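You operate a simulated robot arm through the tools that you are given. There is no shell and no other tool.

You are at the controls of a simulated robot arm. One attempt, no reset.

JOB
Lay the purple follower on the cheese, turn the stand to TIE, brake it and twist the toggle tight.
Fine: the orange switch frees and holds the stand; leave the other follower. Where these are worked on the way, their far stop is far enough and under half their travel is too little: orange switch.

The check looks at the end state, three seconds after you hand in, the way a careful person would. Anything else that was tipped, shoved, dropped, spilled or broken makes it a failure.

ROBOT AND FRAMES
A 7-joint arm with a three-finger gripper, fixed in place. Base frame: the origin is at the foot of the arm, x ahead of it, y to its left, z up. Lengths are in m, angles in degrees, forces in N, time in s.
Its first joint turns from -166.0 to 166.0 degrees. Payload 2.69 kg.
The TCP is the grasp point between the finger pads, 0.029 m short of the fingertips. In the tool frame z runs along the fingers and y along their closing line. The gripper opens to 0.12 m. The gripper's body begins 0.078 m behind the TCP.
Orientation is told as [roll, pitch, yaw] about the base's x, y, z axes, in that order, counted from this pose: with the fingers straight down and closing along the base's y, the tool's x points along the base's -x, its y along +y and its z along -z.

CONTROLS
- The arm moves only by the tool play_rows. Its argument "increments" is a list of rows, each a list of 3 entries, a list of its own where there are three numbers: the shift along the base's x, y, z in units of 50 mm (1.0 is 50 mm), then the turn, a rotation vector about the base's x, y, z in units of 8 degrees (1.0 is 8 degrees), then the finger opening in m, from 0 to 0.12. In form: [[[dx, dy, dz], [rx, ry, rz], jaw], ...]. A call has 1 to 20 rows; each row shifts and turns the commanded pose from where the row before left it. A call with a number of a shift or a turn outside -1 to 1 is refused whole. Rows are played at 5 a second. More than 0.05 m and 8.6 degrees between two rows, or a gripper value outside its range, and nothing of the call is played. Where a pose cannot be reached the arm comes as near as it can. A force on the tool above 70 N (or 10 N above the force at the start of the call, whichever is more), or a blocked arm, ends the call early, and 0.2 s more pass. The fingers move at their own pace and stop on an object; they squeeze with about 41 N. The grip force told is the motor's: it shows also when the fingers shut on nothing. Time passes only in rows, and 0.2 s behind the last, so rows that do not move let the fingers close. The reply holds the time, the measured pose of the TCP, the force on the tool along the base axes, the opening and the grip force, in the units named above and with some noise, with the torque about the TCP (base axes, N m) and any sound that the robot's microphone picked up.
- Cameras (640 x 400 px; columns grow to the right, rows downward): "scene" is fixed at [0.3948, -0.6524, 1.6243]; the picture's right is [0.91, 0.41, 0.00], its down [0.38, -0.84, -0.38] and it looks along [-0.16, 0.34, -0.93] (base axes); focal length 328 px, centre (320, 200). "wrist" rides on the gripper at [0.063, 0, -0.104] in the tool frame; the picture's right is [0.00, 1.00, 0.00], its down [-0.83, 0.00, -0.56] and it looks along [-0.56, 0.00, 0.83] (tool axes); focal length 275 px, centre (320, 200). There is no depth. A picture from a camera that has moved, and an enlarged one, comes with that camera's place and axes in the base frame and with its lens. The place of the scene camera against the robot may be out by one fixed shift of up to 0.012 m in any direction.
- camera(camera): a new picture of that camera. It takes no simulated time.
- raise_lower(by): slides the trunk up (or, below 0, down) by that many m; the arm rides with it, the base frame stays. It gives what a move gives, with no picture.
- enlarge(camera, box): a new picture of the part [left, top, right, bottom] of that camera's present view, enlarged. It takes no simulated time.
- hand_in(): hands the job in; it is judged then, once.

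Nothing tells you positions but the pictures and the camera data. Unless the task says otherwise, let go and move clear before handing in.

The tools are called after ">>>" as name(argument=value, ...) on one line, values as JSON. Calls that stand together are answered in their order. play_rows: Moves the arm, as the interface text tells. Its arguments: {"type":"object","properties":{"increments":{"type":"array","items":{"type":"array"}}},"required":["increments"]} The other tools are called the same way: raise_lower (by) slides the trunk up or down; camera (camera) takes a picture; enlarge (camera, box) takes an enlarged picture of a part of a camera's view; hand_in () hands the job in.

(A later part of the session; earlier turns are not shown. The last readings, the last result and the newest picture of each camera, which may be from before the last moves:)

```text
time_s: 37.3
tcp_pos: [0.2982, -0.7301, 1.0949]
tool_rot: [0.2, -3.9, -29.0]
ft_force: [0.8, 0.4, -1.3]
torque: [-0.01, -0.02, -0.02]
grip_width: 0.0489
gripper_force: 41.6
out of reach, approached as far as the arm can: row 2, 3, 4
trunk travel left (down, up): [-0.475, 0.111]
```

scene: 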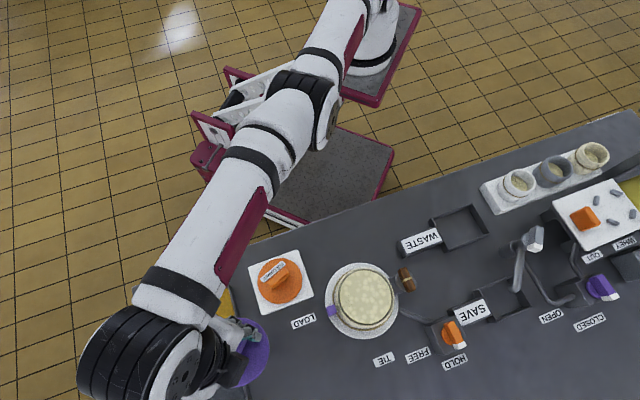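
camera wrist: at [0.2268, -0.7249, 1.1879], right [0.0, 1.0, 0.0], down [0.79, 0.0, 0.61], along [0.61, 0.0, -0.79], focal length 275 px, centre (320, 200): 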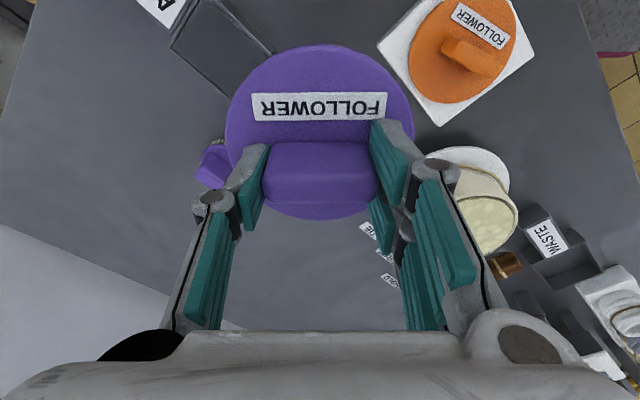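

The IK seems stuck at a stretched-out posture. I'll try moving down first to bend the elbow.

>>> play_rows(increments=[[[0, 0, -0.5], [0, 0, 0], 0.03], [[0, 0, -0.5], [0, 0, 0], 0.03], [[0, 0, 0], [0, 0, 0], 0.03]])

```text
time_s: 38.1
tcp_pos: [0.2997, -0.7387, 1.0451]
tool_rot: [0.1, -3.9, -28.9]
ft_force: [0.3, -0.2, 0.2]
torque: [-0.03, 0.02, 0.02]
grip_width: 0.0492
gripper_force: 41.3
out of reach, approached as far as the arm can: row 1, 2
trunk travel left (down, up): [-0.475, 0.111]
```

>>> play_rows(increments=[[[0, 0.3, -0.2], [0, 0, 0], 0.03], [[0, 0.3, 0], [0, 0, 0], 0.03], [[0, 0.3, 0], [0, 0, 0], 0.03], [[0, 0, 0], [0, 0, 0], 0.03]])

```text
time_s: 39.1
tcp_pos: [0.3007, -0.7394, 1.038]
tool_rot: [0.1, -3.9, -29.0]
ft_force: [-0.2, -0.2, -1.7]
torque: [-0.02, -0.01, -0.01]
grip_width: 0.0491
gripper_force: 40.7
out of reach, approached as far as the arm can: row 1, 2, 3
trunk travel left (down, up): [-0.475, 0.111]
```

>>> play_rows(increments=[[[0, 0, 0], [-0.6, 0, 0], 0.03], [[0, 0.5, 0], [0, 0, 0], 0.03], [[0, 0.5, 0], [0, 0, 0], 0.03], [[0, 0, 0], [0, 0, 0], 0.03]])

>>> camera(camera="scene")

```text
time_s: 40.1
tcp_pos: [0.3056, -0.7581, 1.0465]
tool_rot: [-4.1, -6.2, -28.5]
ft_force: [-0.4, 0.3, -1.3]
torque: [0.02, 0.0, -0.02]
grip_width: 0.0491
gripper_force: 41.1
out of reach, approached as far as the arm can: row 1, 2, 3
trunk travel left (down, up): [-0.475, 0.111]
```

```text
taken
```

scene: 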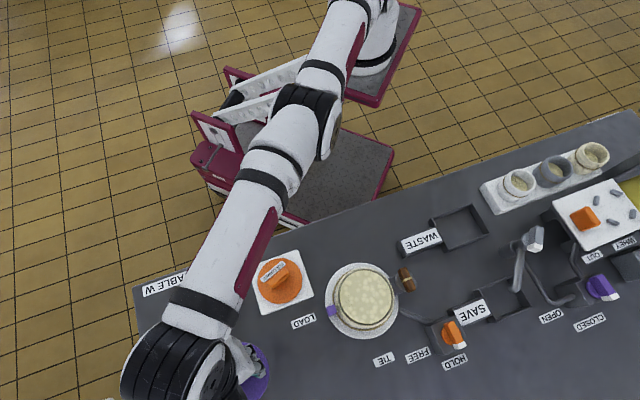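

>>> raise_lower(by=0.05)

>>> play_rows(increments=[[[0, 0.4, 0], [0, 0, 0], 0.03], [[0, 0, 0], [0, 0, 0], 0.03]])

```text
time_s: 41.0
tcp_pos: [0.2917, -0.7556, 1.0966]
tool_rot: [-4.1, -6.3, -28.5]
ft_force: [0.3, 0.6, 0.1]
torque: [-0.01, 0.01, 0.02]
grip_width: 0.0492
gripper_force: 41.7
trunk travel left (down, up): [-0.525, 0.061]
```

```text
time_s: 41.6
tcp_pos: [0.2918, -0.7369, 1.0977]
tool_rot: [-4.3, -6.3, -28.5]
ft_force: [0.2, 0.3, -1.0]
torque: [0.04, 0.0, -0.02]
grip_width: 0.0492
gripper_force: 41.0
trunk travel left (down, up): [-0.525, 0.061]
```

That freed it. I'll remove the extra tilt and move in to the viewing spot.

>>> play_rows(increments=[[[0, 0.4, 0], [0.6, 0, 0], 0.03], [[0, 0.8, -0.1], [0, 0, 0], 0.03], [[0, 0.8, -0.1], [0, 0, 0], 0.03], [[0, 0.8, -0.15], [0, 0, 0], 0.03], [[0, 0.8, -0.2], [0, 0, 0], 0.03], [[0, 0.8, -0.2], [0, 0, 0], 0.03], [[0, 0.8, -0.2], [0, 0, 0], 0.03], [[0, 0, 0], [0, 0, 0], 0.03]])

>>> camera(camera="wrist")

>>> camera(camera="scene")

```text
time_s: 43.5
tcp_pos: [0.2916, -0.4768, 1.0493]
tool_rot: [-0.2, -4.0, -29.0]
ft_force: [0.0, -0.8, -0.7]
torque: [0.03, -0.01, -0.03]
grip_width: 0.0491
gripper_force: 40.7
trunk travel left (down, up): [-0.525, 0.061]
```

```text
taken
camera wrist: at [0.2323, -0.4428, 1.15], right [0.48, 0.88, 0.0], down [0.69, -0.38, 0.61], along [0.54, -0.29, -0.79], focal length 275 px, centre (320, 200)
```

wrist: 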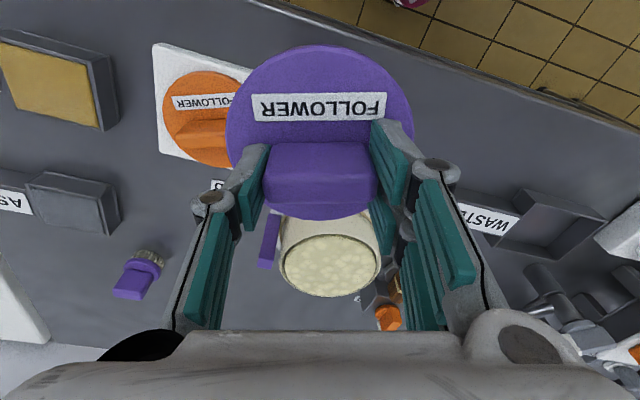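

```text
taken
```

scene: 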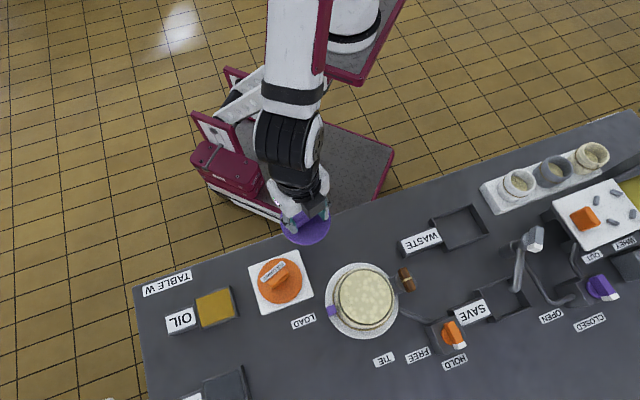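

>>> enlarge(camera="wrist", box=[240, 180, 420, 320])

```text
2.86 times, centred on (330, 250) of wrist
camera zoom: at [0.2323, -0.4428, 1.15], right [0.48, 0.88, 0.0], down [0.69, -0.38, 0.61], along [0.54, -0.29, -0.79], focal length 786 px, centre (291, 57)
```

zoom: 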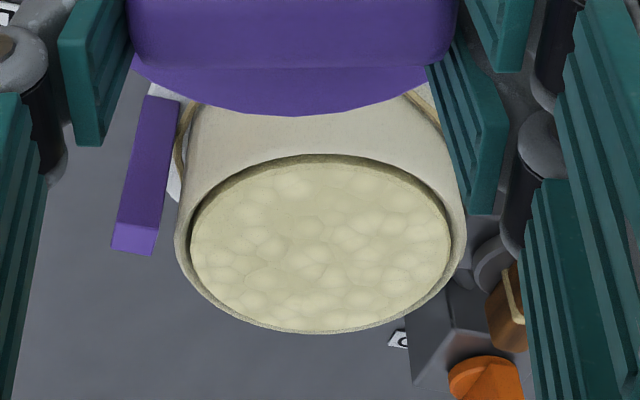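

The hoop centre estimates cluster near (0.46,-0.555). I'll move above it, keeping the disc clear of the rim, and check alignment from both cameras.

>>> play_rows(increments=[[[0.674, -0.313, 0], [0, 0, 0], 0.03], [[0.674, -0.313, 0], [0, 0, 0], 0.03], [[0.674, -0.313, 0], [0, 0, 0], 0.03], [[0.674, -0.313, 0], [0, 0, 0], 0.03], [[0.674, -0.313, 0], [0, 0, 0], 0.03], [[0, 0, -0.3], [0, 0, 0], 0.03], [[0, 0, 0], [0, 0, 0], 0.03]])

>>> camera(camera="wrist")

>>> enlarge(camera="scene", box=[280, 220, 440, 360])

```text
time_s: 45.0
tcp_pos: [0.4602, -0.5536, 1.0344]
tool_rot: [0.1, -4.0, -28.9]
ft_force: [0.3, -0.3, -1.1]
torque: [-0.02, 0.02, 0.02]
grip_width: 0.0494
gripper_force: 40.8
trunk travel left (down, up): [-0.525, 0.061]
```

```text
taken
camera wrist: at [0.4005, -0.5208, 1.1356], right [0.48, 0.88, 0.0], down [0.69, -0.38, 0.61], along [0.54, -0.29, -0.79], focal length 275 px, centre (320, 200)
```

wrist: 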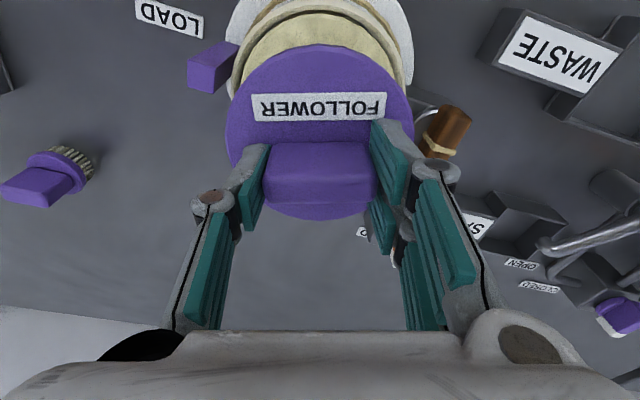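

```text
2.86 times, centred on (360, 290) of scene
camera zoom: at [0.3948, -0.6524, 1.6243], right [0.91, 0.41, 0.0], down [0.38, -0.84, -0.38], along [-0.16, 0.34, -0.93], focal length 938 px, centre (206, -57)
```

zoom: 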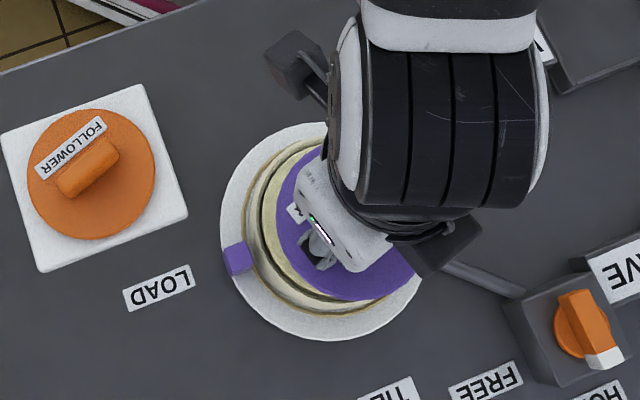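

>>> enlarge(camera="wrist", box=[190, 0, 450, 170])

>>> enlarge(camera="scene", box=[320, 250, 410, 320])

```text
2.35 times, centred on (320, 85) of wrist
camera zoom: at [0.4005, -0.5208, 1.1356], right [0.48, 0.88, 0.0], down [0.69, -0.38, 0.61], along [0.54, -0.29, -0.79], focal length 648 px, centre (320, 471)
```

zoom: 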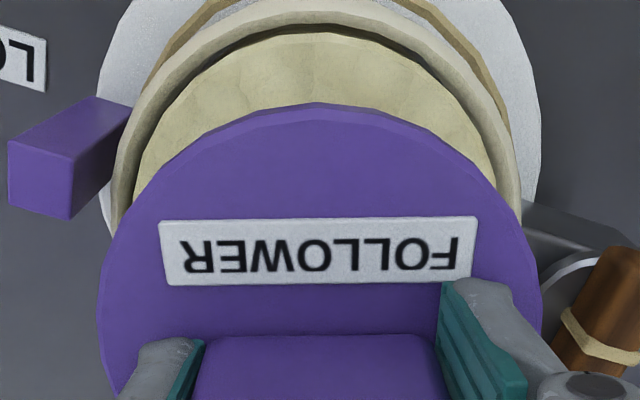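

```text
5.71 times, centred on (365, 285) of scene
camera zoom: at [0.3948, -0.6524, 1.6243], right [0.91, 0.41, 0.0], down [0.38, -0.84, -0.38], along [-0.16, 0.34, -0.93], focal length 1877 px, centre (63, -286)
```

zoom: 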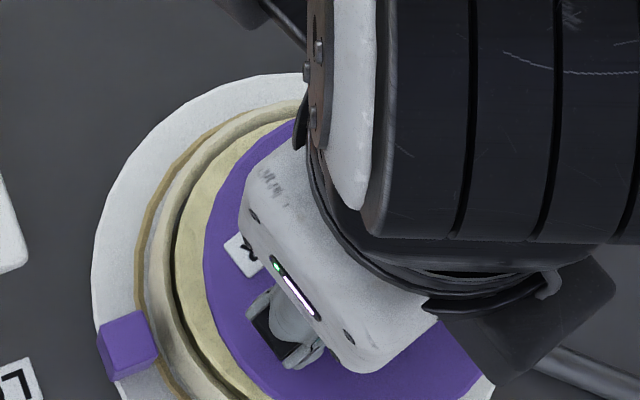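

From directly above, the disc and hoop are aligned within about 2 mm. I'll descend in guarded steps.

>>> play_rows(increments=[[[0, 0, -0.3], [0, 0, 0], 0.03], [[0, 0, -0.3], [0, 0, 0], 0.03], [[0, 0, -0.15], [0, 0, 0], 0.03], [[0, 0, 0], [0, 0, 0], 0.03]])

>>> enlarge(camera="wrist", box=[190, 0, 450, 230])

>>> enlarge(camera="scene", box=[320, 250, 410, 340])

```text
time_s: 46.0
tcp_pos: [0.4611, -0.5545, 0.9976]
tool_rot: [0.0, -4.0, -28.9]
ft_force: [0.3, 1.0, -0.5]
torque: [0.0, 0.03, 0.06]
grip_width: 0.0492
gripper_force: 40.7
trunk travel left (down, up): [-0.525, 0.061]
```

```text
1.74 times, centred on (320, 115) of wrist
camera zoom: at [0.4005, -0.5211, 1.0977], right [0.48, 0.88, 0.0], down [0.69, -0.38, 0.61], along [0.54, -0.29, -0.79], focal length 479 px, centre (320, 348)
```

zoom: 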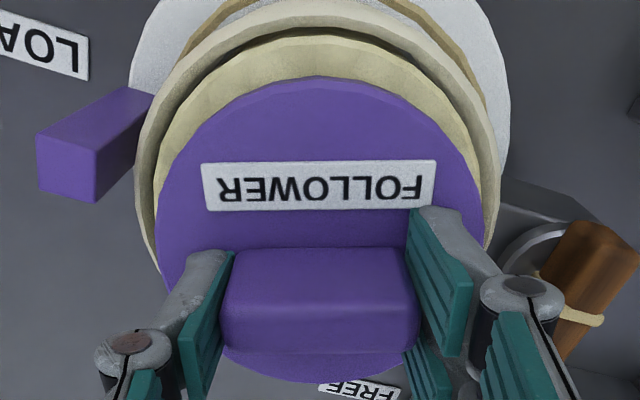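

```text
4.44 times, centred on (365, 295) of scene
camera zoom: at [0.3948, -0.6524, 1.6243], right [0.91, 0.41, 0.0], down [0.38, -0.84, -0.38], along [-0.16, 0.34, -0.93], focal length 1460 px, centre (120, -222)
```

zoom: 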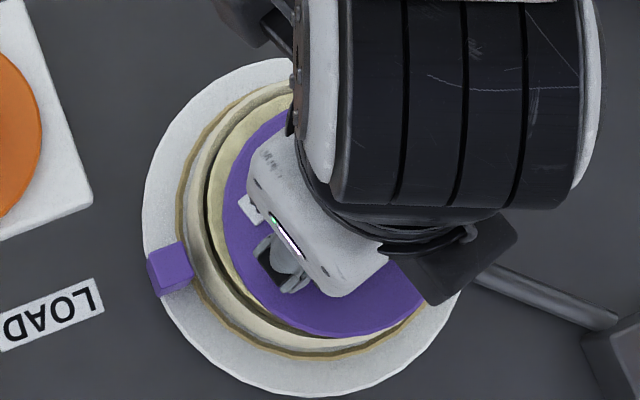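

>>> enlarge(camera="scene", box=[335, 270, 405, 340])

```text
5.71 times, centred on (370, 305) of scene
camera zoom: at [0.3948, -0.6524, 1.6243], right [0.91, 0.41, 0.0], down [0.38, -0.84, -0.38], along [-0.16, 0.34, -0.93], focal length 1877 px, centre (34, -400)
```

zoom: 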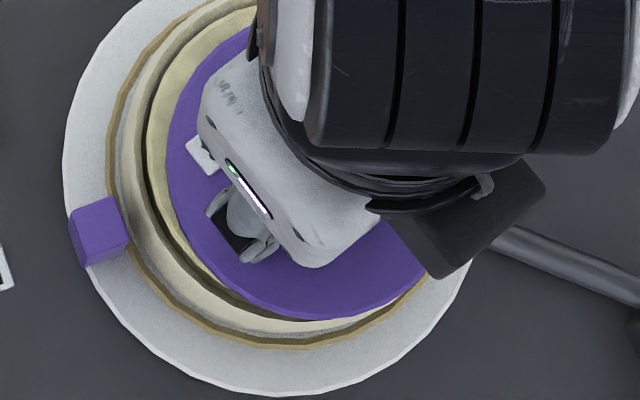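

The two cameras disagree by several mm, so I'll rotate the yaw by 60° in place to get a second reliable lateral measurement.

>>> play_rows(increments=[[[0, 0, 0.5], [0, 0, 0], 0.03], [[0, 0, 0], [0, 0, -0.9375], 0.03], [[0, 0, 0], [0, 0, -0.9375], 0.03], [[0, 0, 0], [0, 0, -0.9375], 0.03], [[0, 0, 0], [0, 0, -0.9375], 0.03], [[0, 0, 0], [0, 0, -0.9375], 0.03], [[0, 0, 0], [0, 0, -0.9375], 0.03], [[0, 0, 0], [0, 0, -0.9375], 0.03], [[0, 0, 0], [0, 0, -0.9375], 0.03], [[0, 0, 0], [0, 0, 0], 0.03]])

>>> enlarge(camera="wrist", box=[190, 0, 450, 230])

>>> enlarge(camera="scene", box=[320, 250, 410, 340])

```text
time_s: 48.2
tcp_pos: [0.4605, -0.5552, 1.0221]
tool_rot: [0.0, -4.0, -89.0]
ft_force: [-0.3, 0.6, -1.2]
torque: [-0.01, -0.02, -0.02]
grip_width: 0.049
gripper_force: 40.9
trunk travel left (down, up): [-0.525, 0.061]
```

```text
1.74 times, centred on (320, 115) of wrist
camera zoom: at [0.4609, -0.4848, 1.1223], right [1.0, 0.02, 0.0], down [0.02, -0.79, 0.61], along [0.01, -0.61, -0.79], focal length 479 px, centre (320, 348)
```

zoom: 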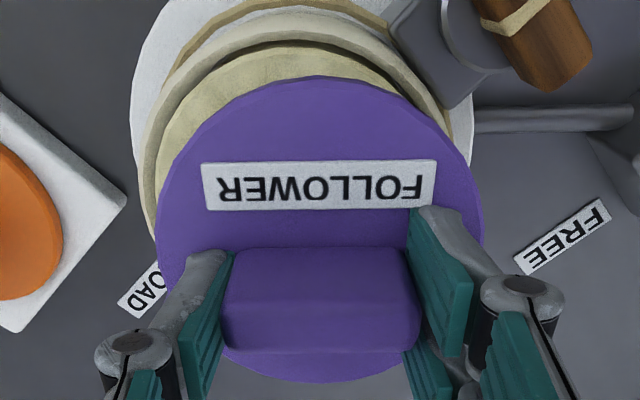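

```text
4.44 times, centred on (365, 295) of scene
camera zoom: at [0.3948, -0.6524, 1.6243], right [0.91, 0.41, 0.0], down [0.38, -0.84, -0.38], along [-0.16, 0.34, -0.93], focal length 1460 px, centre (120, -222)
```

zoom: 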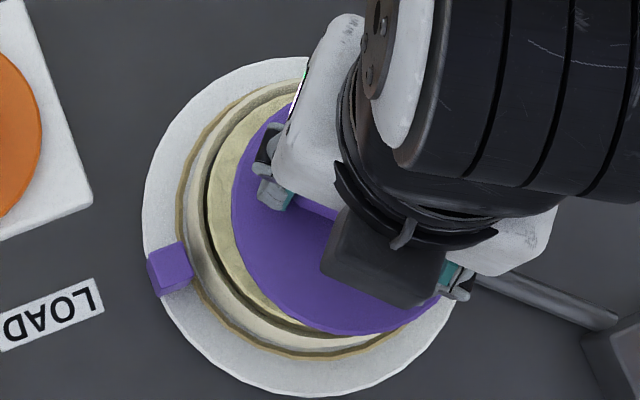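

The second view shows the hoop about 7 mm toward −x and 4–6 mm toward +y of the tool. I'll correct and re-check.

>>> play_rows(increments=[[[-0.13, 0.1, -0.3], [0, 0, 0], 0.03], [[0, 0, -0.2], [0, 0, 0], 0.03], [[0, 0, 0], [0, 0, 0], 0.03]])

>>> enlarge(camera="wrist", box=[190, 0, 450, 230])

>>> enlarge(camera="scene", box=[320, 250, 410, 340])

```text
time_s: 49.0
tcp_pos: [0.4542, -0.5508, 0.9948]
tool_rot: [0.0, -4.0, -89.0]
ft_force: [0.0, 0.4, -0.4]
torque: [0.01, -0.01, 0.02]
grip_width: 0.0492
gripper_force: 41.0
trunk travel left (down, up): [-0.525, 0.061]
```

```text
1.74 times, centred on (320, 115) of wrist
camera zoom: at [0.4543, -0.48, 1.097], right [1.0, 0.02, 0.0], down [0.02, -0.79, 0.61], along [0.01, -0.61, -0.79], focal length 479 px, centre (320, 348)
```

zoom: 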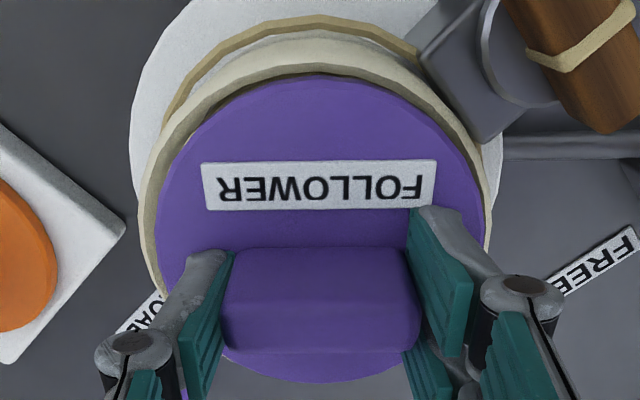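

```text
4.44 times, centred on (365, 295) of scene
camera zoom: at [0.3948, -0.6524, 1.6243], right [0.91, 0.41, 0.0], down [0.38, -0.84, -0.38], along [-0.16, 0.34, -0.93], focal length 1460 px, centre (120, -222)
```

zoom: 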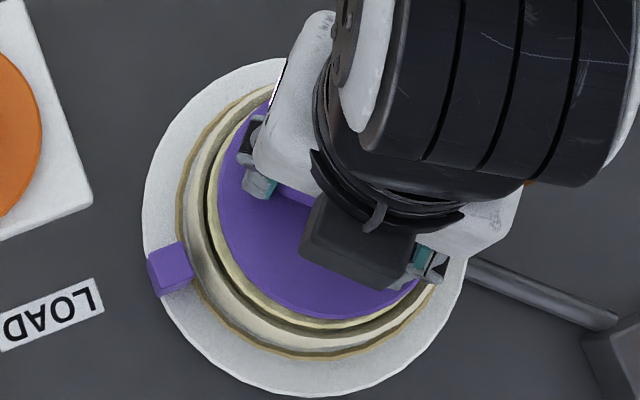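

Alignment now agrees within about 3 mm in both cameras. I'll make guarded descents.

>>> play_rows(increments=[[[0, -0.03, -0.1], [0, 0, 0], 0.03], [[0, 0, -0.06], [0, 0, 0], 0.03], [[0, 0, 0], [0, 0, 0], 0.03]])

>>> play_rows(increments=[[[0, 0, -0.06], [0, 0, 0], 0.03], [[0, 0, 0], [0, 0, 0], 0.03]])

>>> play_rows(increments=[[[0, 0, -0.06], [0, 0, 0], 0.03], [[0, 0, 0], [0, 0, 0], 0.03]])

```text
time_s: 50.0
tcp_pos: [0.4571, -0.5547, 0.9953]
tool_rot: [0.4, -4.5, -88.9]
ft_force: [-1.0, 2.3, 21.6]
torque: [0.99, -0.34, 0.14]
grip_width: 0.0492
gripper_force: 40.8
trunk travel left (down, up): [-0.525, 0.061]
stopped in row 3: the force on the tool passed its limit at 70 N (the readings are from after the stop); the commanded pose is now the measured one
```

```text
time_s: 50.6
tcp_pos: [0.4562, -0.5544, 0.9957]
tool_rot: [0.5, -4.8, -88.9]
ft_force: [2.9, 3.0, 54.5]
torque: [1.83, -0.16, -0.02]
grip_width: 0.0493
gripper_force: 41.3
trunk travel left (down, up): [-0.525, 0.061]
```

```text
time_s: 51.1
tcp_pos: [0.4581, -0.5574, 0.9962]
tool_rot: [0.7, -5.0, -88.9]
ft_force: [-1.5, 2.3, 20.6]
torque: [1.05, -0.12, 0.1]
grip_width: 0.0492
gripper_force: 40.9
trunk travel left (down, up): [-0.525, 0.061]
stopped in row 2: the force on the tool passed its limit at 71 N (the readings are from after the stop); the commanded pose is now the measured one
```

Contact came early at z≈0.995, mostly on the +y side. I'll lift slightly and look.

>>> play_rows(increments=[[[0, 0, 0.1], [0, 0, 0], 0.03], [[0, 0, 0], [0, 0, 0], 0.03]])

>>> enlarge(camera="wrist", box=[190, 0, 450, 230])

>>> enlarge(camera="scene", box=[320, 250, 410, 340])

```text
time_s: 51.7
tcp_pos: [0.4579, -0.556, 0.998]
tool_rot: [0.6, -4.9, -88.9]
ft_force: [-0.8, 1.4, -1.4]
torque: [0.01, 0.02, 0.02]
grip_width: 0.0491
gripper_force: 40.8
trunk travel left (down, up): [-0.525, 0.061]
```

```text
1.74 times, centred on (320, 115) of wrist
camera zoom: at [0.4566, -0.4844, 1.0974], right [1.0, 0.02, 0.01], down [0.01, -0.78, 0.62], along [0.02, -0.62, -0.78], focal length 479 px, centre (320, 348)
```

zoom: 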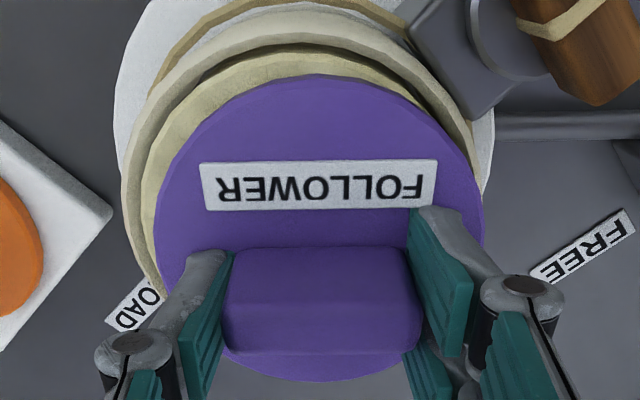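

```text
4.44 times, centred on (365, 295) of scene
camera zoom: at [0.3948, -0.6524, 1.6243], right [0.91, 0.41, 0.0], down [0.38, -0.84, -0.38], along [-0.16, 0.34, -0.93], focal length 1460 px, centre (120, -222)
```

zoom: 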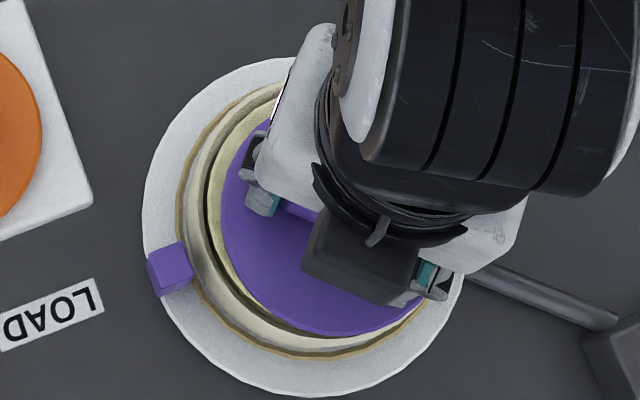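

>>> play_rows(increments=[[[-0.07, 0.04, 0.1], [0.1125, 0.075, 0], 0.03], [[0, 0, 0], [0, 0, 0], 0.03]])

>>> enlarge(camera="wrist", box=[190, 0, 450, 230])

>>> enlarge(camera="scene", box=[320, 250, 410, 340])

```text
time_s: 52.3
tcp_pos: [0.454, -0.5549, 1.0026]
tool_rot: [0.0, -3.9, -88.9]
ft_force: [0.3, 0.0, -0.5]
torque: [0.0, -0.02, -0.01]
grip_width: 0.049
gripper_force: 41.0
trunk travel left (down, up): [-0.525, 0.061]
```

```text
1.74 times, centred on (320, 115) of wrist
camera zoom: at [0.4542, -0.4843, 1.1039], right [1.0, 0.02, 0.0], down [0.02, -0.79, 0.61], along [0.01, -0.61, -0.79], focal length 479 px, centre (320, 348)
```

zoom: 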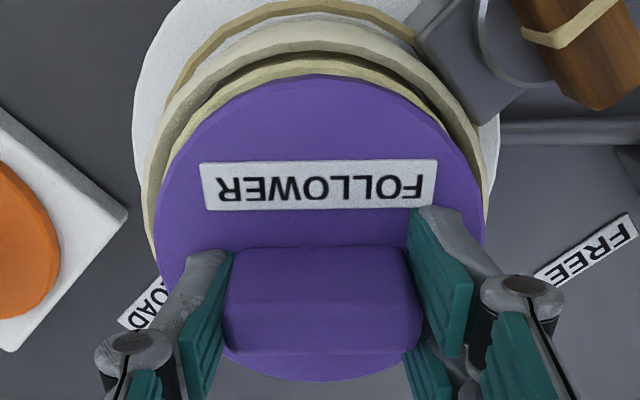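

```text
4.44 times, centred on (365, 295) of scene
camera zoom: at [0.3948, -0.6524, 1.6243], right [0.91, 0.41, 0.0], down [0.38, -0.84, -0.38], along [-0.16, 0.34, -0.93], focal length 1460 px, centre (120, -222)
```

zoom: 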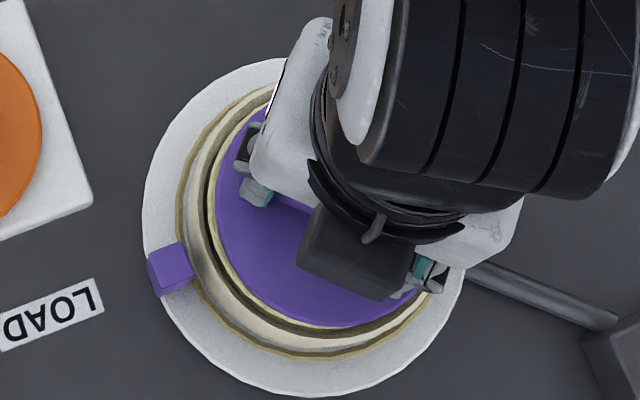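

>>> play_rows(increments=[[[0.01, 0.02, -0.1], [0, 0, 0], 0.03], [[0, 0, 0], [0, 0, 0], 0.03]])

>>> play_rows(increments=[[[0, 0, -0.04], [0, 0, 0], 0.03], [[0, 0, 0], [0, 0, 0], 0.03]])

```text
time_s: 52.9
tcp_pos: [0.4555, -0.5531, 0.9983]
tool_rot: [0.0, -3.9, -88.8]
ft_force: [0.1, 0.5, -0.9]
torque: [0.01, 0.01, 0.01]
grip_width: 0.0491
gripper_force: 41.2
trunk travel left (down, up): [-0.525, 0.061]
```

```text
time_s: 53.5
tcp_pos: [0.4537, -0.5533, 0.9959]
tool_rot: [0.0, -3.9, -88.9]
ft_force: [0.5, 1.3, 0.5]
torque: [-0.01, -0.03, 0.05]
grip_width: 0.0492
gripper_force: 42.0
trunk travel left (down, up): [-0.525, 0.061]
```

>>> play_rows(increments=[[[0, 0, -0.04], [0, 0, 0], 0.03], [[0, 0, 0], [0, 0, 0], 0.03]])

```text
time_s: 54.1
tcp_pos: [0.4549, -0.5536, 0.9965]
tool_rot: [0.1, -4.1, -88.9]
ft_force: [-0.9, 5.6, 18.3]
torque: [-0.3, -0.61, 0.13]
grip_width: 0.049
gripper_force: 40.9
trunk travel left (down, up): [-0.525, 0.061]
```

Contact is now on the opposite (+x,−y) edge, so the disc is touching the rim there. I'll nudge toward (−x,+y) under light pressure to find the recess.

>>> play_rows(increments=[[[-0.03, 0.025, 0], [0, 0, 0], 0.03], [[0, 0, 0], [0, 0, 0], 0.03]])

```text
time_s: 54.7
tcp_pos: [0.4549, -0.5514, 0.9963]
tool_rot: [0.1, -4.1, -88.7]
ft_force: [7.6, -5.3, 19.9]
torque: [-0.72, -1.01, 0.06]
grip_width: 0.0491
gripper_force: 41.6
trunk travel left (down, up): [-0.525, 0.061]
```

>>> enlarge(camera="scene", box=[335, 265, 405, 335])

>>> enlarge(camera="wrist", box=[210, 20, 430, 160])

```text
5.71 times, centred on (370, 300) of scene
camera zoom: at [0.3948, -0.6524, 1.6243], right [0.91, 0.41, 0.0], down [0.38, -0.84, -0.38], along [-0.16, 0.34, -0.93], focal length 1877 px, centre (34, -371)
```

zoom: 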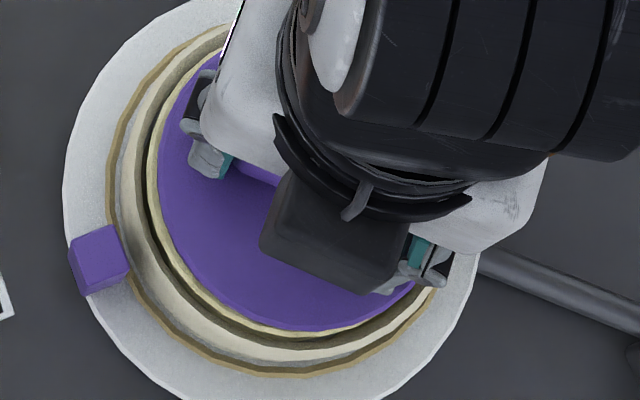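

```text
2.86 times, centred on (320, 90) of wrist
camera zoom: at [0.4537, -0.4822, 1.0963], right [1.0, 0.03, 0.0], down [0.02, -0.79, 0.61], along [0.02, -0.61, -0.79], focal length 786 px, centre (320, 514)
```

zoom: 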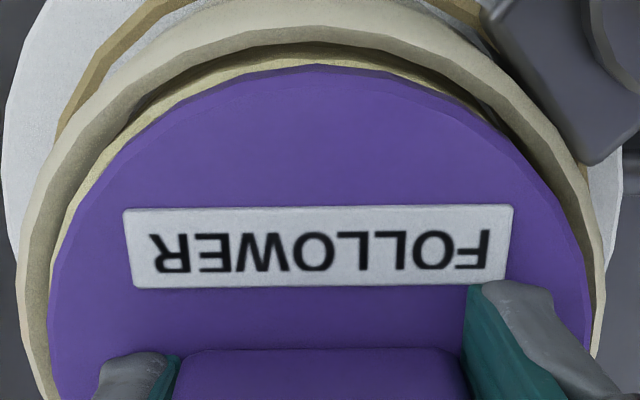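

The disc now looks concentric with the cheese on all visible sides, and the contact height is consistent with cheese-top contact. I'll relieve the pressure and release it.

>>> play_rows(increments=[[[0, 0, 0.02], [0, 0, 0], 0.03], [[0, 0, 0], [0, 0, 0], 0.03]])

>>> play_rows(increments=[[[0, 0, 0], [0, 0, 0], 0.055], [[0, 0, 0], [0, 0, 0], 0.062], [[0, 0, 0], [0, 0, 0], 0.062]])

>>> enlarge(camera="wrist", box=[190, 0, 450, 230])

>>> enlarge(camera="scene", box=[335, 265, 405, 335])

```text
time_s: 55.3
tcp_pos: [0.4525, -0.5512, 0.9959]
tool_rot: [0.0, -4.0, -88.9]
ft_force: [7.0, -6.2, 18.7]
torque: [-0.69, -0.91, -0.03]
grip_width: 0.0489
gripper_force: 41.6
trunk travel left (down, up): [-0.525, 0.061]
```

```text
time_s: 56.1
tcp_pos: [0.4528, -0.551, 0.9933]
tool_rot: [-0.1, -3.8, -89.0]
ft_force: [-0.9, -0.5, 1.1]
torque: [0.01, 0.0, 0.03]
grip_width: 0.0626
gripper_force: 0.1
trunk travel left (down, up): [-0.525, 0.061]
```

```text
1.74 times, centred on (320, 115) of wrist
camera zoom: at [0.4525, -0.4809, 1.0951], right [1.0, 0.02, 0.0], down [0.02, -0.79, 0.61], along [0.01, -0.61, -0.79], focal length 479 px, centre (320, 348)
```

zoom: 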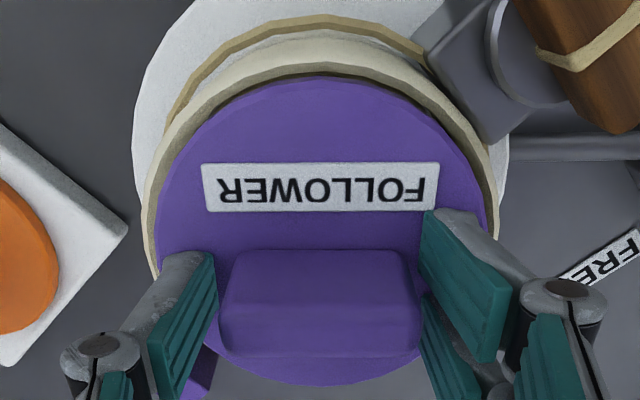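

```text
5.71 times, centred on (370, 300) of scene
camera zoom: at [0.3948, -0.6524, 1.6243], right [0.91, 0.41, 0.0], down [0.38, -0.84, -0.38], along [-0.16, 0.34, -0.93], focal length 1877 px, centre (34, -371)
```

zoom: 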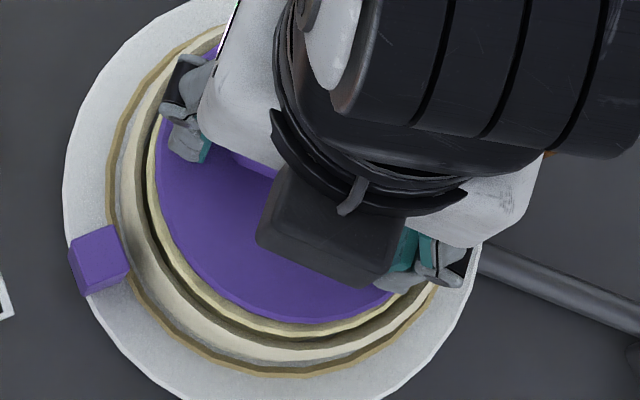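

>>> play_rows(increments=[[[0, 0, 0.3], [0, 0, 0], 0.07], [[0, 0, 0.7], [0, 0, 0], 0.07], [[0, 0, 0.8], [0, 0, 0], 0.07], [[0, 0.8, 0.3], [0.49, 0, 0], 0.08], [[0, 0.8, 0.2], [0, 0, 0], 0.08], [[0, 0.8, 0], [0, 0, 0], 0.08], [[0, 0, 0], [0, 0, 0], 0.08]])

>>> camera(camera="wrist")

>>> enlarge(camera="scene", box=[315, 240, 425, 350])

```text
time_s: 57.7
tcp_pos: [0.4531, -0.4307, 1.1112]
tool_rot: [0.1, 0.1, -88.9]
ft_force: [0.5, 0.1, 0.3]
torque: [0.01, 0.01, 0.03]
grip_width: 0.0802
gripper_force: 0.0
trunk travel left (down, up): [-0.525, 0.061]
```

```text
taken
camera wrist: at [0.4535, -0.3684, 1.2164], right [1.0, 0.02, 0.0], down [0.02, -0.83, 0.56], along [0.01, -0.56, -0.83], focal length 275 px, centre (320, 200)
```

wrist: 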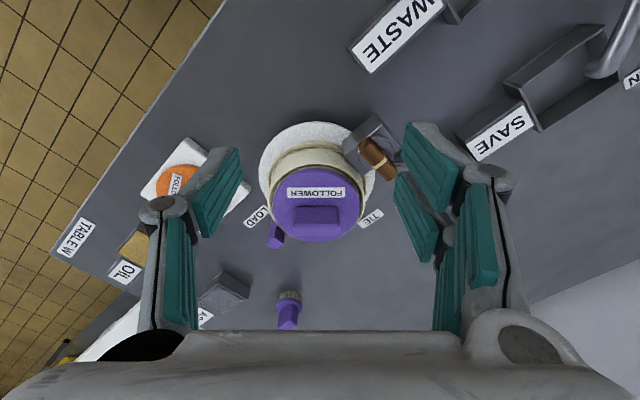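

```text
3.64 times, centred on (370, 295) of scene
camera zoom: at [0.3948, -0.6524, 1.6243], right [0.91, 0.41, 0.0], down [0.38, -0.84, -0.38], along [-0.16, 0.34, -0.93], focal length 1194 px, centre (138, -146)
```

zoom: 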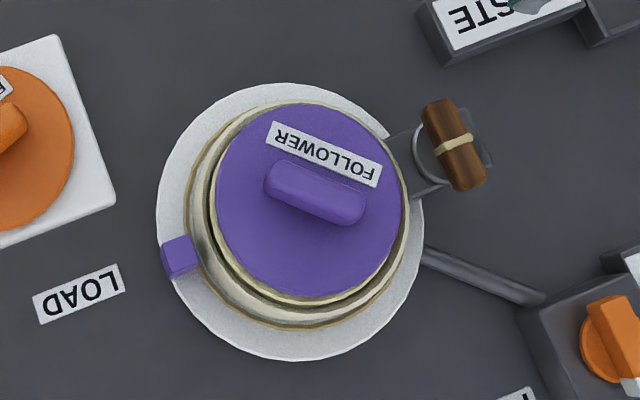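

>>> enlarge(camera="scene", box=[335, 260, 400, 325])

>>> enlarge(camera="wrist", box=[250, 110, 410, 260])

```text
6.15 times, centred on (368, 292) of scene
camera zoom: at [0.3948, -0.6524, 1.6243], right [0.91, 0.41, 0.0], down [0.38, -0.84, -0.38], along [-0.16, 0.34, -0.93], focal length 2021 px, centre (28, -369)
```

zoom: 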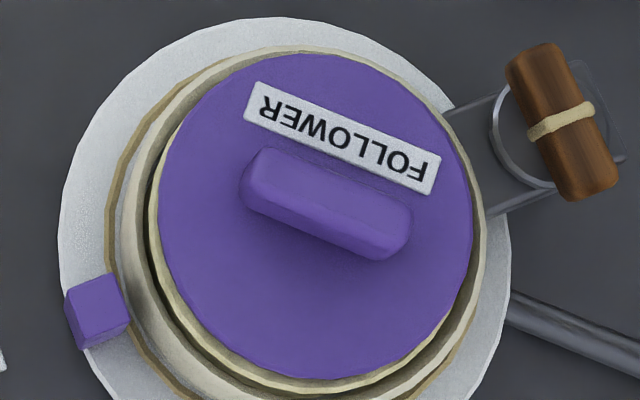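

```text
2.67 times, centred on (330, 185) of wrist
camera zoom: at [0.4535, -0.3684, 1.2164], right [1.0, 0.02, 0.0], down [0.02, -0.83, 0.56], along [0.01, -0.56, -0.83], focal length 734 px, centre (293, 240)
```

zoom: 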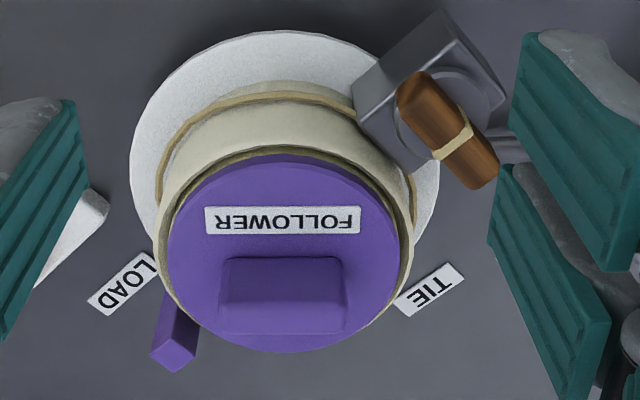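

The follower is on the cheese, but about 3 mm toward the robot side, possibly touching the rim. I'll re-grip it with a vertical tool and centre it gently.

>>> play_rows(increments=[[[0, -0.82, -0.3], [0, 0, 0], 0.075], [[0, -0.82, -0.3], [0, 0, 0], 0.075], [[0, -0.82, -0.3], [0, 0, 0], 0.075], [[0, 0, -0.5], [0, 0, 0], 0.075], [[0, 0, -0.4], [0, 0, 0], 0.07], [[0, 0, 0], [0, 0, 0], 0.07]])

>>> enlarge(camera="wrist", box=[190, 0, 450, 230])

```text
time_s: 59.1
tcp_pos: [0.4521, -0.5559, 1.0198]
tool_rot: [0.1, 0.0, -88.8]
ft_force: [0.2, -0.5, 1.0]
torque: [0.02, 0.01, 0.01]
grip_width: 0.0699
gripper_force: 0.0
trunk travel left (down, up): [-0.525, 0.061]
```

```text
1.74 times, centred on (320, 115) of wrist
camera zoom: at [0.4524, -0.4923, 1.1253], right [1.0, 0.02, 0.0], down [0.02, -0.83, 0.56], along [0.01, -0.56, -0.83], focal length 479 px, centre (320, 348)
```

zoom: 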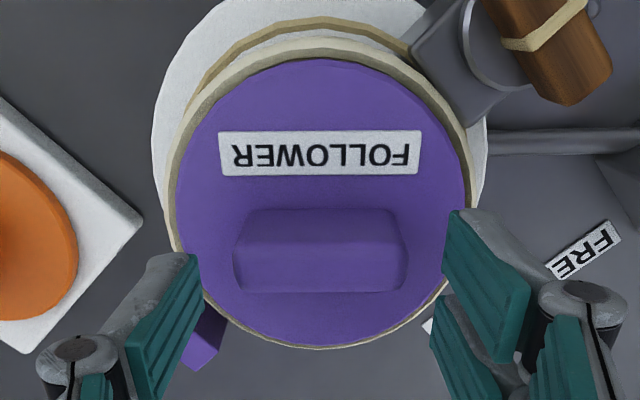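

The follower is in fact inside the rim within about 1–2 mm of centre. I'll do one gentle grip, small −y shift and release to seat it.

>>> play_rows(increments=[[[0, 0, -0.3], [0, 0, 0], 0.065], [[0, 0, -0.1], [0, 0, 0], 0.062], [[0, 0, 0], [0, 0, 0], 0.03], [[0, 0, 0], [0, 0, 0], 0.03], [[0, 0, 0], [0, 0, 0], 0.03]])

>>> play_rows(increments=[[[0, -0.03, 0], [0, 0, 0], 0.03], [[0, 0, 0], [0, 0, 0], 0.03]])

```text
time_s: 60.3
tcp_pos: [0.4521, -0.5543, 0.9999]
tool_rot: [0.1, 0.0, -88.9]
ft_force: [-0.1, 0.4, -0.2]
torque: [0.0, 0.0, 0.01]
grip_width: 0.049
gripper_force: 41.1
trunk travel left (down, up): [-0.525, 0.061]
```

```text
time_s: 60.9
tcp_pos: [0.4531, -0.5564, 1.0011]
tool_rot: [0.0, 0.0, -89.0]
ft_force: [-0.3, 0.1, -0.3]
torque: [-0.04, 0.0, -0.02]
grip_width: 0.0492
gripper_force: 41.4
trunk travel left (down, up): [-0.525, 0.061]
```

>>> play_rows(increments=[[[0, 0, -0.03], [0, 0, 0], 0.03], [[0, 0, 0], [0, 0, 0], 0.03]])

```text
time_s: 61.5
tcp_pos: [0.4517, -0.5559, 0.9994]
tool_rot: [0.2, -0.1, -88.9]
ft_force: [-0.9, 2.7, 15.5]
torque: [0.65, 0.2, -0.01]
grip_width: 0.0491
gripper_force: 40.8
trunk travel left (down, up): [-0.525, 0.061]
```

>>> play_rows(increments=[[[0, -0.04, 0], [0, 0, 0], 0.03], [[0, 0, 0], [0, 0, 0], 0.03]])

>>> enlarge(camera="wrist", box=[190, 0, 450, 230])

```text
time_s: 62.1
tcp_pos: [0.4518, -0.5571, 0.9997]
tool_rot: [0.3, 0.0, -88.9]
ft_force: [-0.2, 8.2, 23.9]
torque: [0.66, 0.06, -0.02]
grip_width: 0.0489
gripper_force: 41.2
trunk travel left (down, up): [-0.525, 0.061]
```

```text
1.74 times, centred on (320, 115) of wrist
camera zoom: at [0.4528, -0.4943, 1.1053], right [1.0, 0.02, 0.0], down [0.02, -0.83, 0.56], along [0.02, -0.56, -0.83], focal length 479 px, centre (320, 348)
```

zoom: 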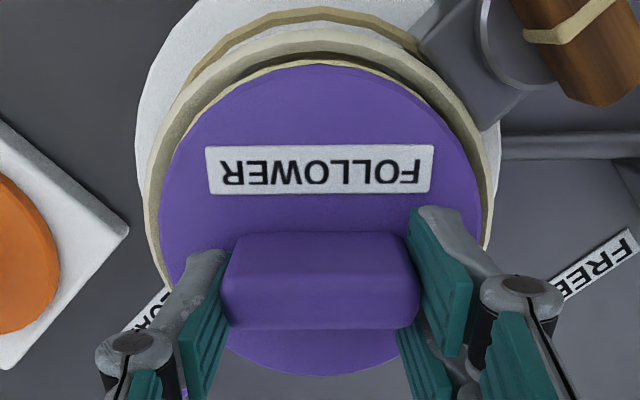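

The pressure is now centred and the disc is flat with an even gap. I'll release it here.

>>> play_rows(increments=[[[0, 0.02, 0.03], [0, 0, 0], 0.03], [[0, 0, 0], [0, 0, 0], 0.03], [[0, 0, 0], [0, 0, 0], 0.056], [[0, 0, 0], [0, 0, 0], 0.062], [[0, 0, 0.1], [0, 0, 0], 0.066], [[0, 0, 0.3], [0, 0, 0], 0.07], [[0, 0, 0.5], [0, 0, 0], 0.07], [[0, 0, 0], [0, 0, 0], 0.07]])

>>> enlarge(camera="wrist", box=[190, 0, 450, 230])

>>> enlarge(camera="scene", box=[335, 260, 400, 325])

```text
time_s: 63.9
tcp_pos: [0.4526, -0.5571, 1.0453]
tool_rot: [0.1, 0.0, -88.9]
ft_force: [-0.1, -0.4, -0.6]
torque: [-0.03, 0.04, -0.05]
grip_width: 0.0701
gripper_force: 0.0
trunk travel left (down, up): [-0.525, 0.061]
```

```text
1.74 times, centred on (320, 115) of wrist
camera zoom: at [0.4529, -0.4942, 1.1505], right [1.0, 0.02, 0.0], down [0.02, -0.83, 0.56], along [0.01, -0.56, -0.83], focal length 479 px, centre (320, 348)
```

zoom: 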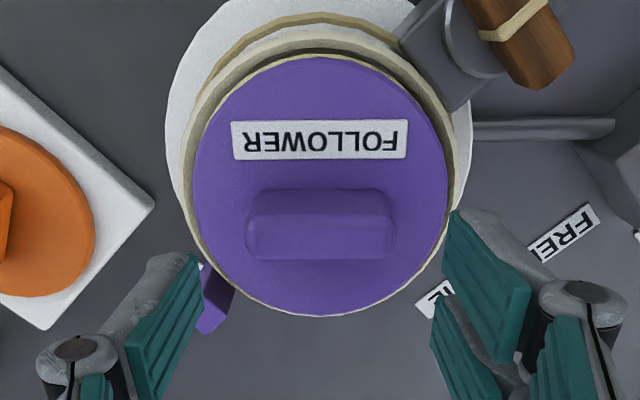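

```text
6.15 times, centred on (368, 292) of scene
camera zoom: at [0.3948, -0.6524, 1.6243], right [0.91, 0.41, 0.0], down [0.38, -0.84, -0.38], along [-0.16, 0.34, -0.93], focal length 2021 px, centre (28, -369)
```

zoom: 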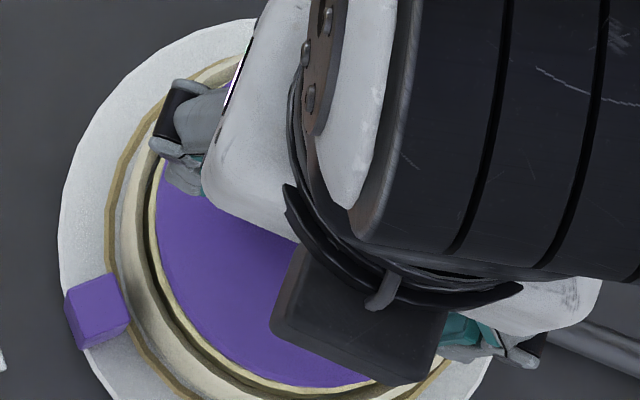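

The follower sits inside the rim on the cheese. Next is the orange switch, so I'll look at it and the faucet from higher up.

>>> play_rows(increments=[[[0, 0, 0.8], [0, 0, 0], 0.07], [[0.55, 0.55, 0.5], [0, 0, 0], 0.07], [[0.55, 0.55, 0.4], [0, 0, 0], 0.07], [[0.6, 0.55, 0.4], [0, 0, 0], 0.07], [[0.6, 0.5, 0], [0, 0, 0], 0.07], [[0, 0, 0], [0, 0, 0], 0.07]])

>>> camera(camera="wrist")

>>> camera(camera="scene")

```text
time_s: 65.3
tcp_pos: [0.5677, -0.4498, 1.1518]
tool_rot: [0.1, 0.0, -88.9]
ft_force: [-0.9, -0.5, 0.7]
torque: [-0.02, 0.0, 0.02]
grip_width: 0.07
gripper_force: 0.1
trunk travel left (down, up): [-0.525, 0.061]
```

```text
taken
camera wrist: at [0.5687, -0.3865, 1.2564], right [1.0, 0.02, 0.0], down [0.02, -0.83, 0.56], along [0.01, -0.56, -0.83], focal length 275 px, centre (320, 200)
```

wrist: 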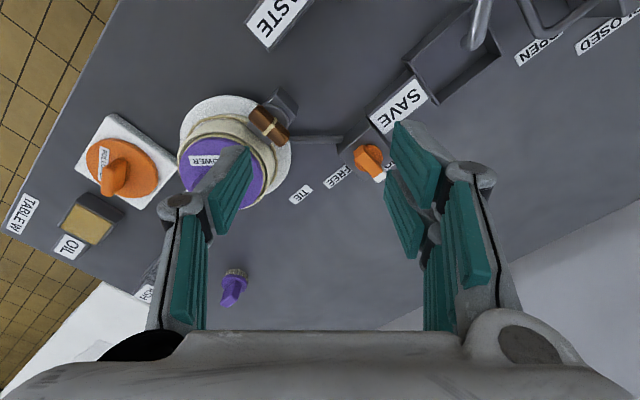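

```text
taken
```

scene: 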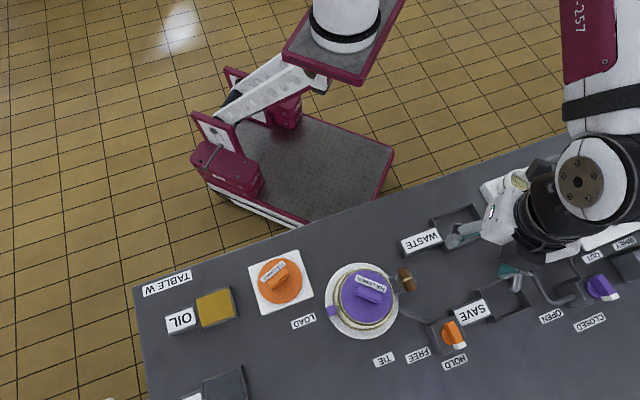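

>>> enlarge(camera="wrist", box=[240, 80, 440, 210])

>>> enlarge(camera="wrist", box=[340, 0, 640, 180])

```text
3.08 times, centred on (340, 145) of wrist
camera zoom: at [0.5687, -0.3865, 1.2564], right [1.0, 0.02, 0.0], down [0.02, -0.83, 0.56], along [0.01, -0.56, -0.83], focal length 847 px, centre (258, 369)
```

zoom: 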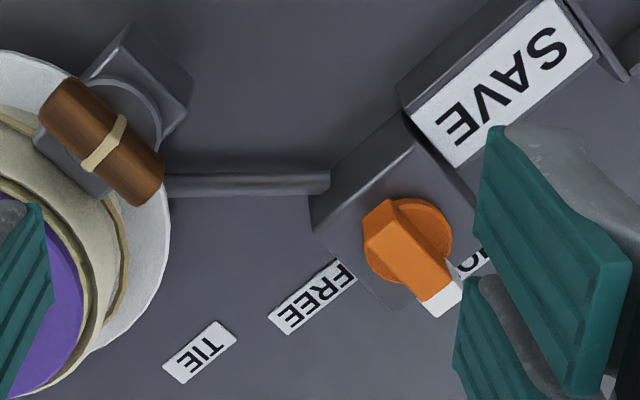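

```text
2.13 times, centred on (490, 90) of wrist
camera zoom: at [0.5687, -0.3865, 1.2564], right [1.0, 0.02, 0.0], down [0.02, -0.83, 0.56], along [0.01, -0.56, -0.83], focal length 587 px, centre (-43, 435)
```

zoom: 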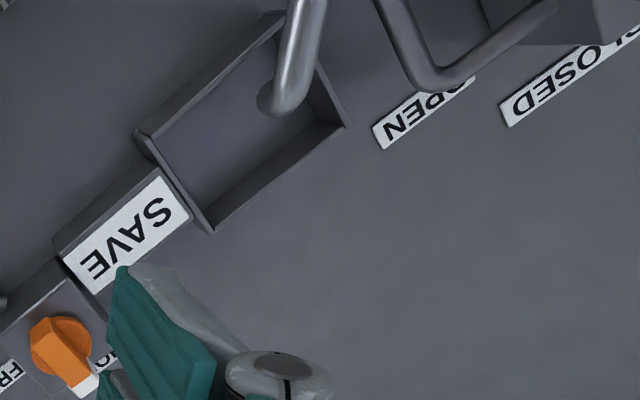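

The knob is at about (0.637,-0.546,0.91) with its bar pointing to HOLD at azimuth ≈ −53°, and FREE lies clockwise. I'll hover above it with the fingers across the bar.

>>> play_rows(increments=[[[0.277, -0.385, -0.528], [0, 0, 0.9], 0.06], [[0.277, -0.385, -0.528], [0, 0, 0.9], 0.06], [[0.277, -0.385, -0.528], [0, 0, 0.9], 0.06], [[0.277, -0.385, -0.528], [0, 0, 0.9], 0.06], [[0.277, -0.385, -0.528], [0, 0, 0.9], 0.06], [[0, 0, 0], [0, 0, 0], 0.06]])

>>> camera(camera="wrist")

>>> camera(camera="scene")

```text
time_s: 66.7
tcp_pos: [0.6378, -0.5455, 1.0177]
tool_rot: [0.1, 0.0, -52.8]
ft_force: [-0.5, -0.4, -0.2]
torque: [0.01, 0.01, -0.05]
grip_width: 0.0599
gripper_force: 0.1
trunk travel left (down, up): [-0.525, 0.061]
```

```text
taken
camera wrist: at [0.6008, -0.495, 1.1236], right [0.79, 0.61, 0.0], down [0.51, -0.66, 0.56], along [0.34, -0.44, -0.83], focal length 275 px, centre (320, 200)
```

wrist: 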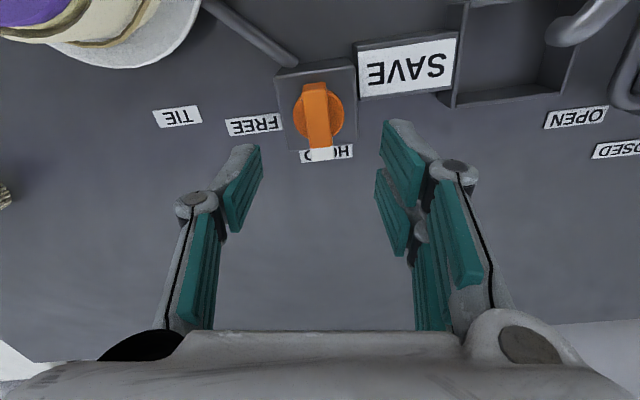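

```text
taken
```

scene: 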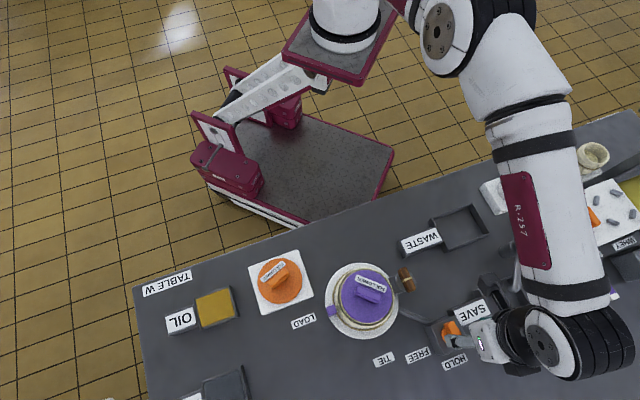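

>>> enlarge(camera="wrist", box=[250, 50, 410, 180])

```text
3.08 times, centred on (330, 115) of wrist
camera zoom: at [0.6008, -0.495, 1.1236], right [0.79, 0.61, 0.0], down [0.51, -0.66, 0.56], along [0.34, -0.44, -0.83], focal length 847 px, centre (289, 462)
```

zoom: 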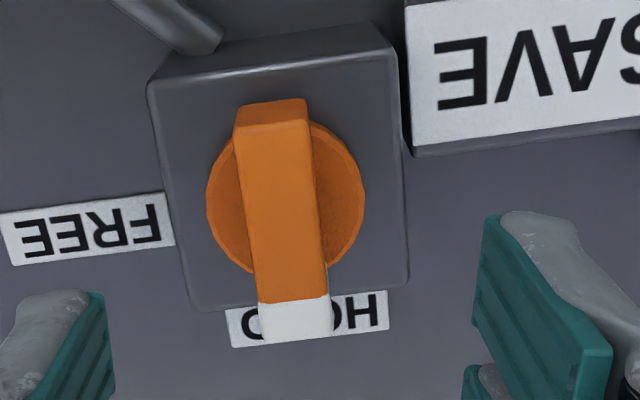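

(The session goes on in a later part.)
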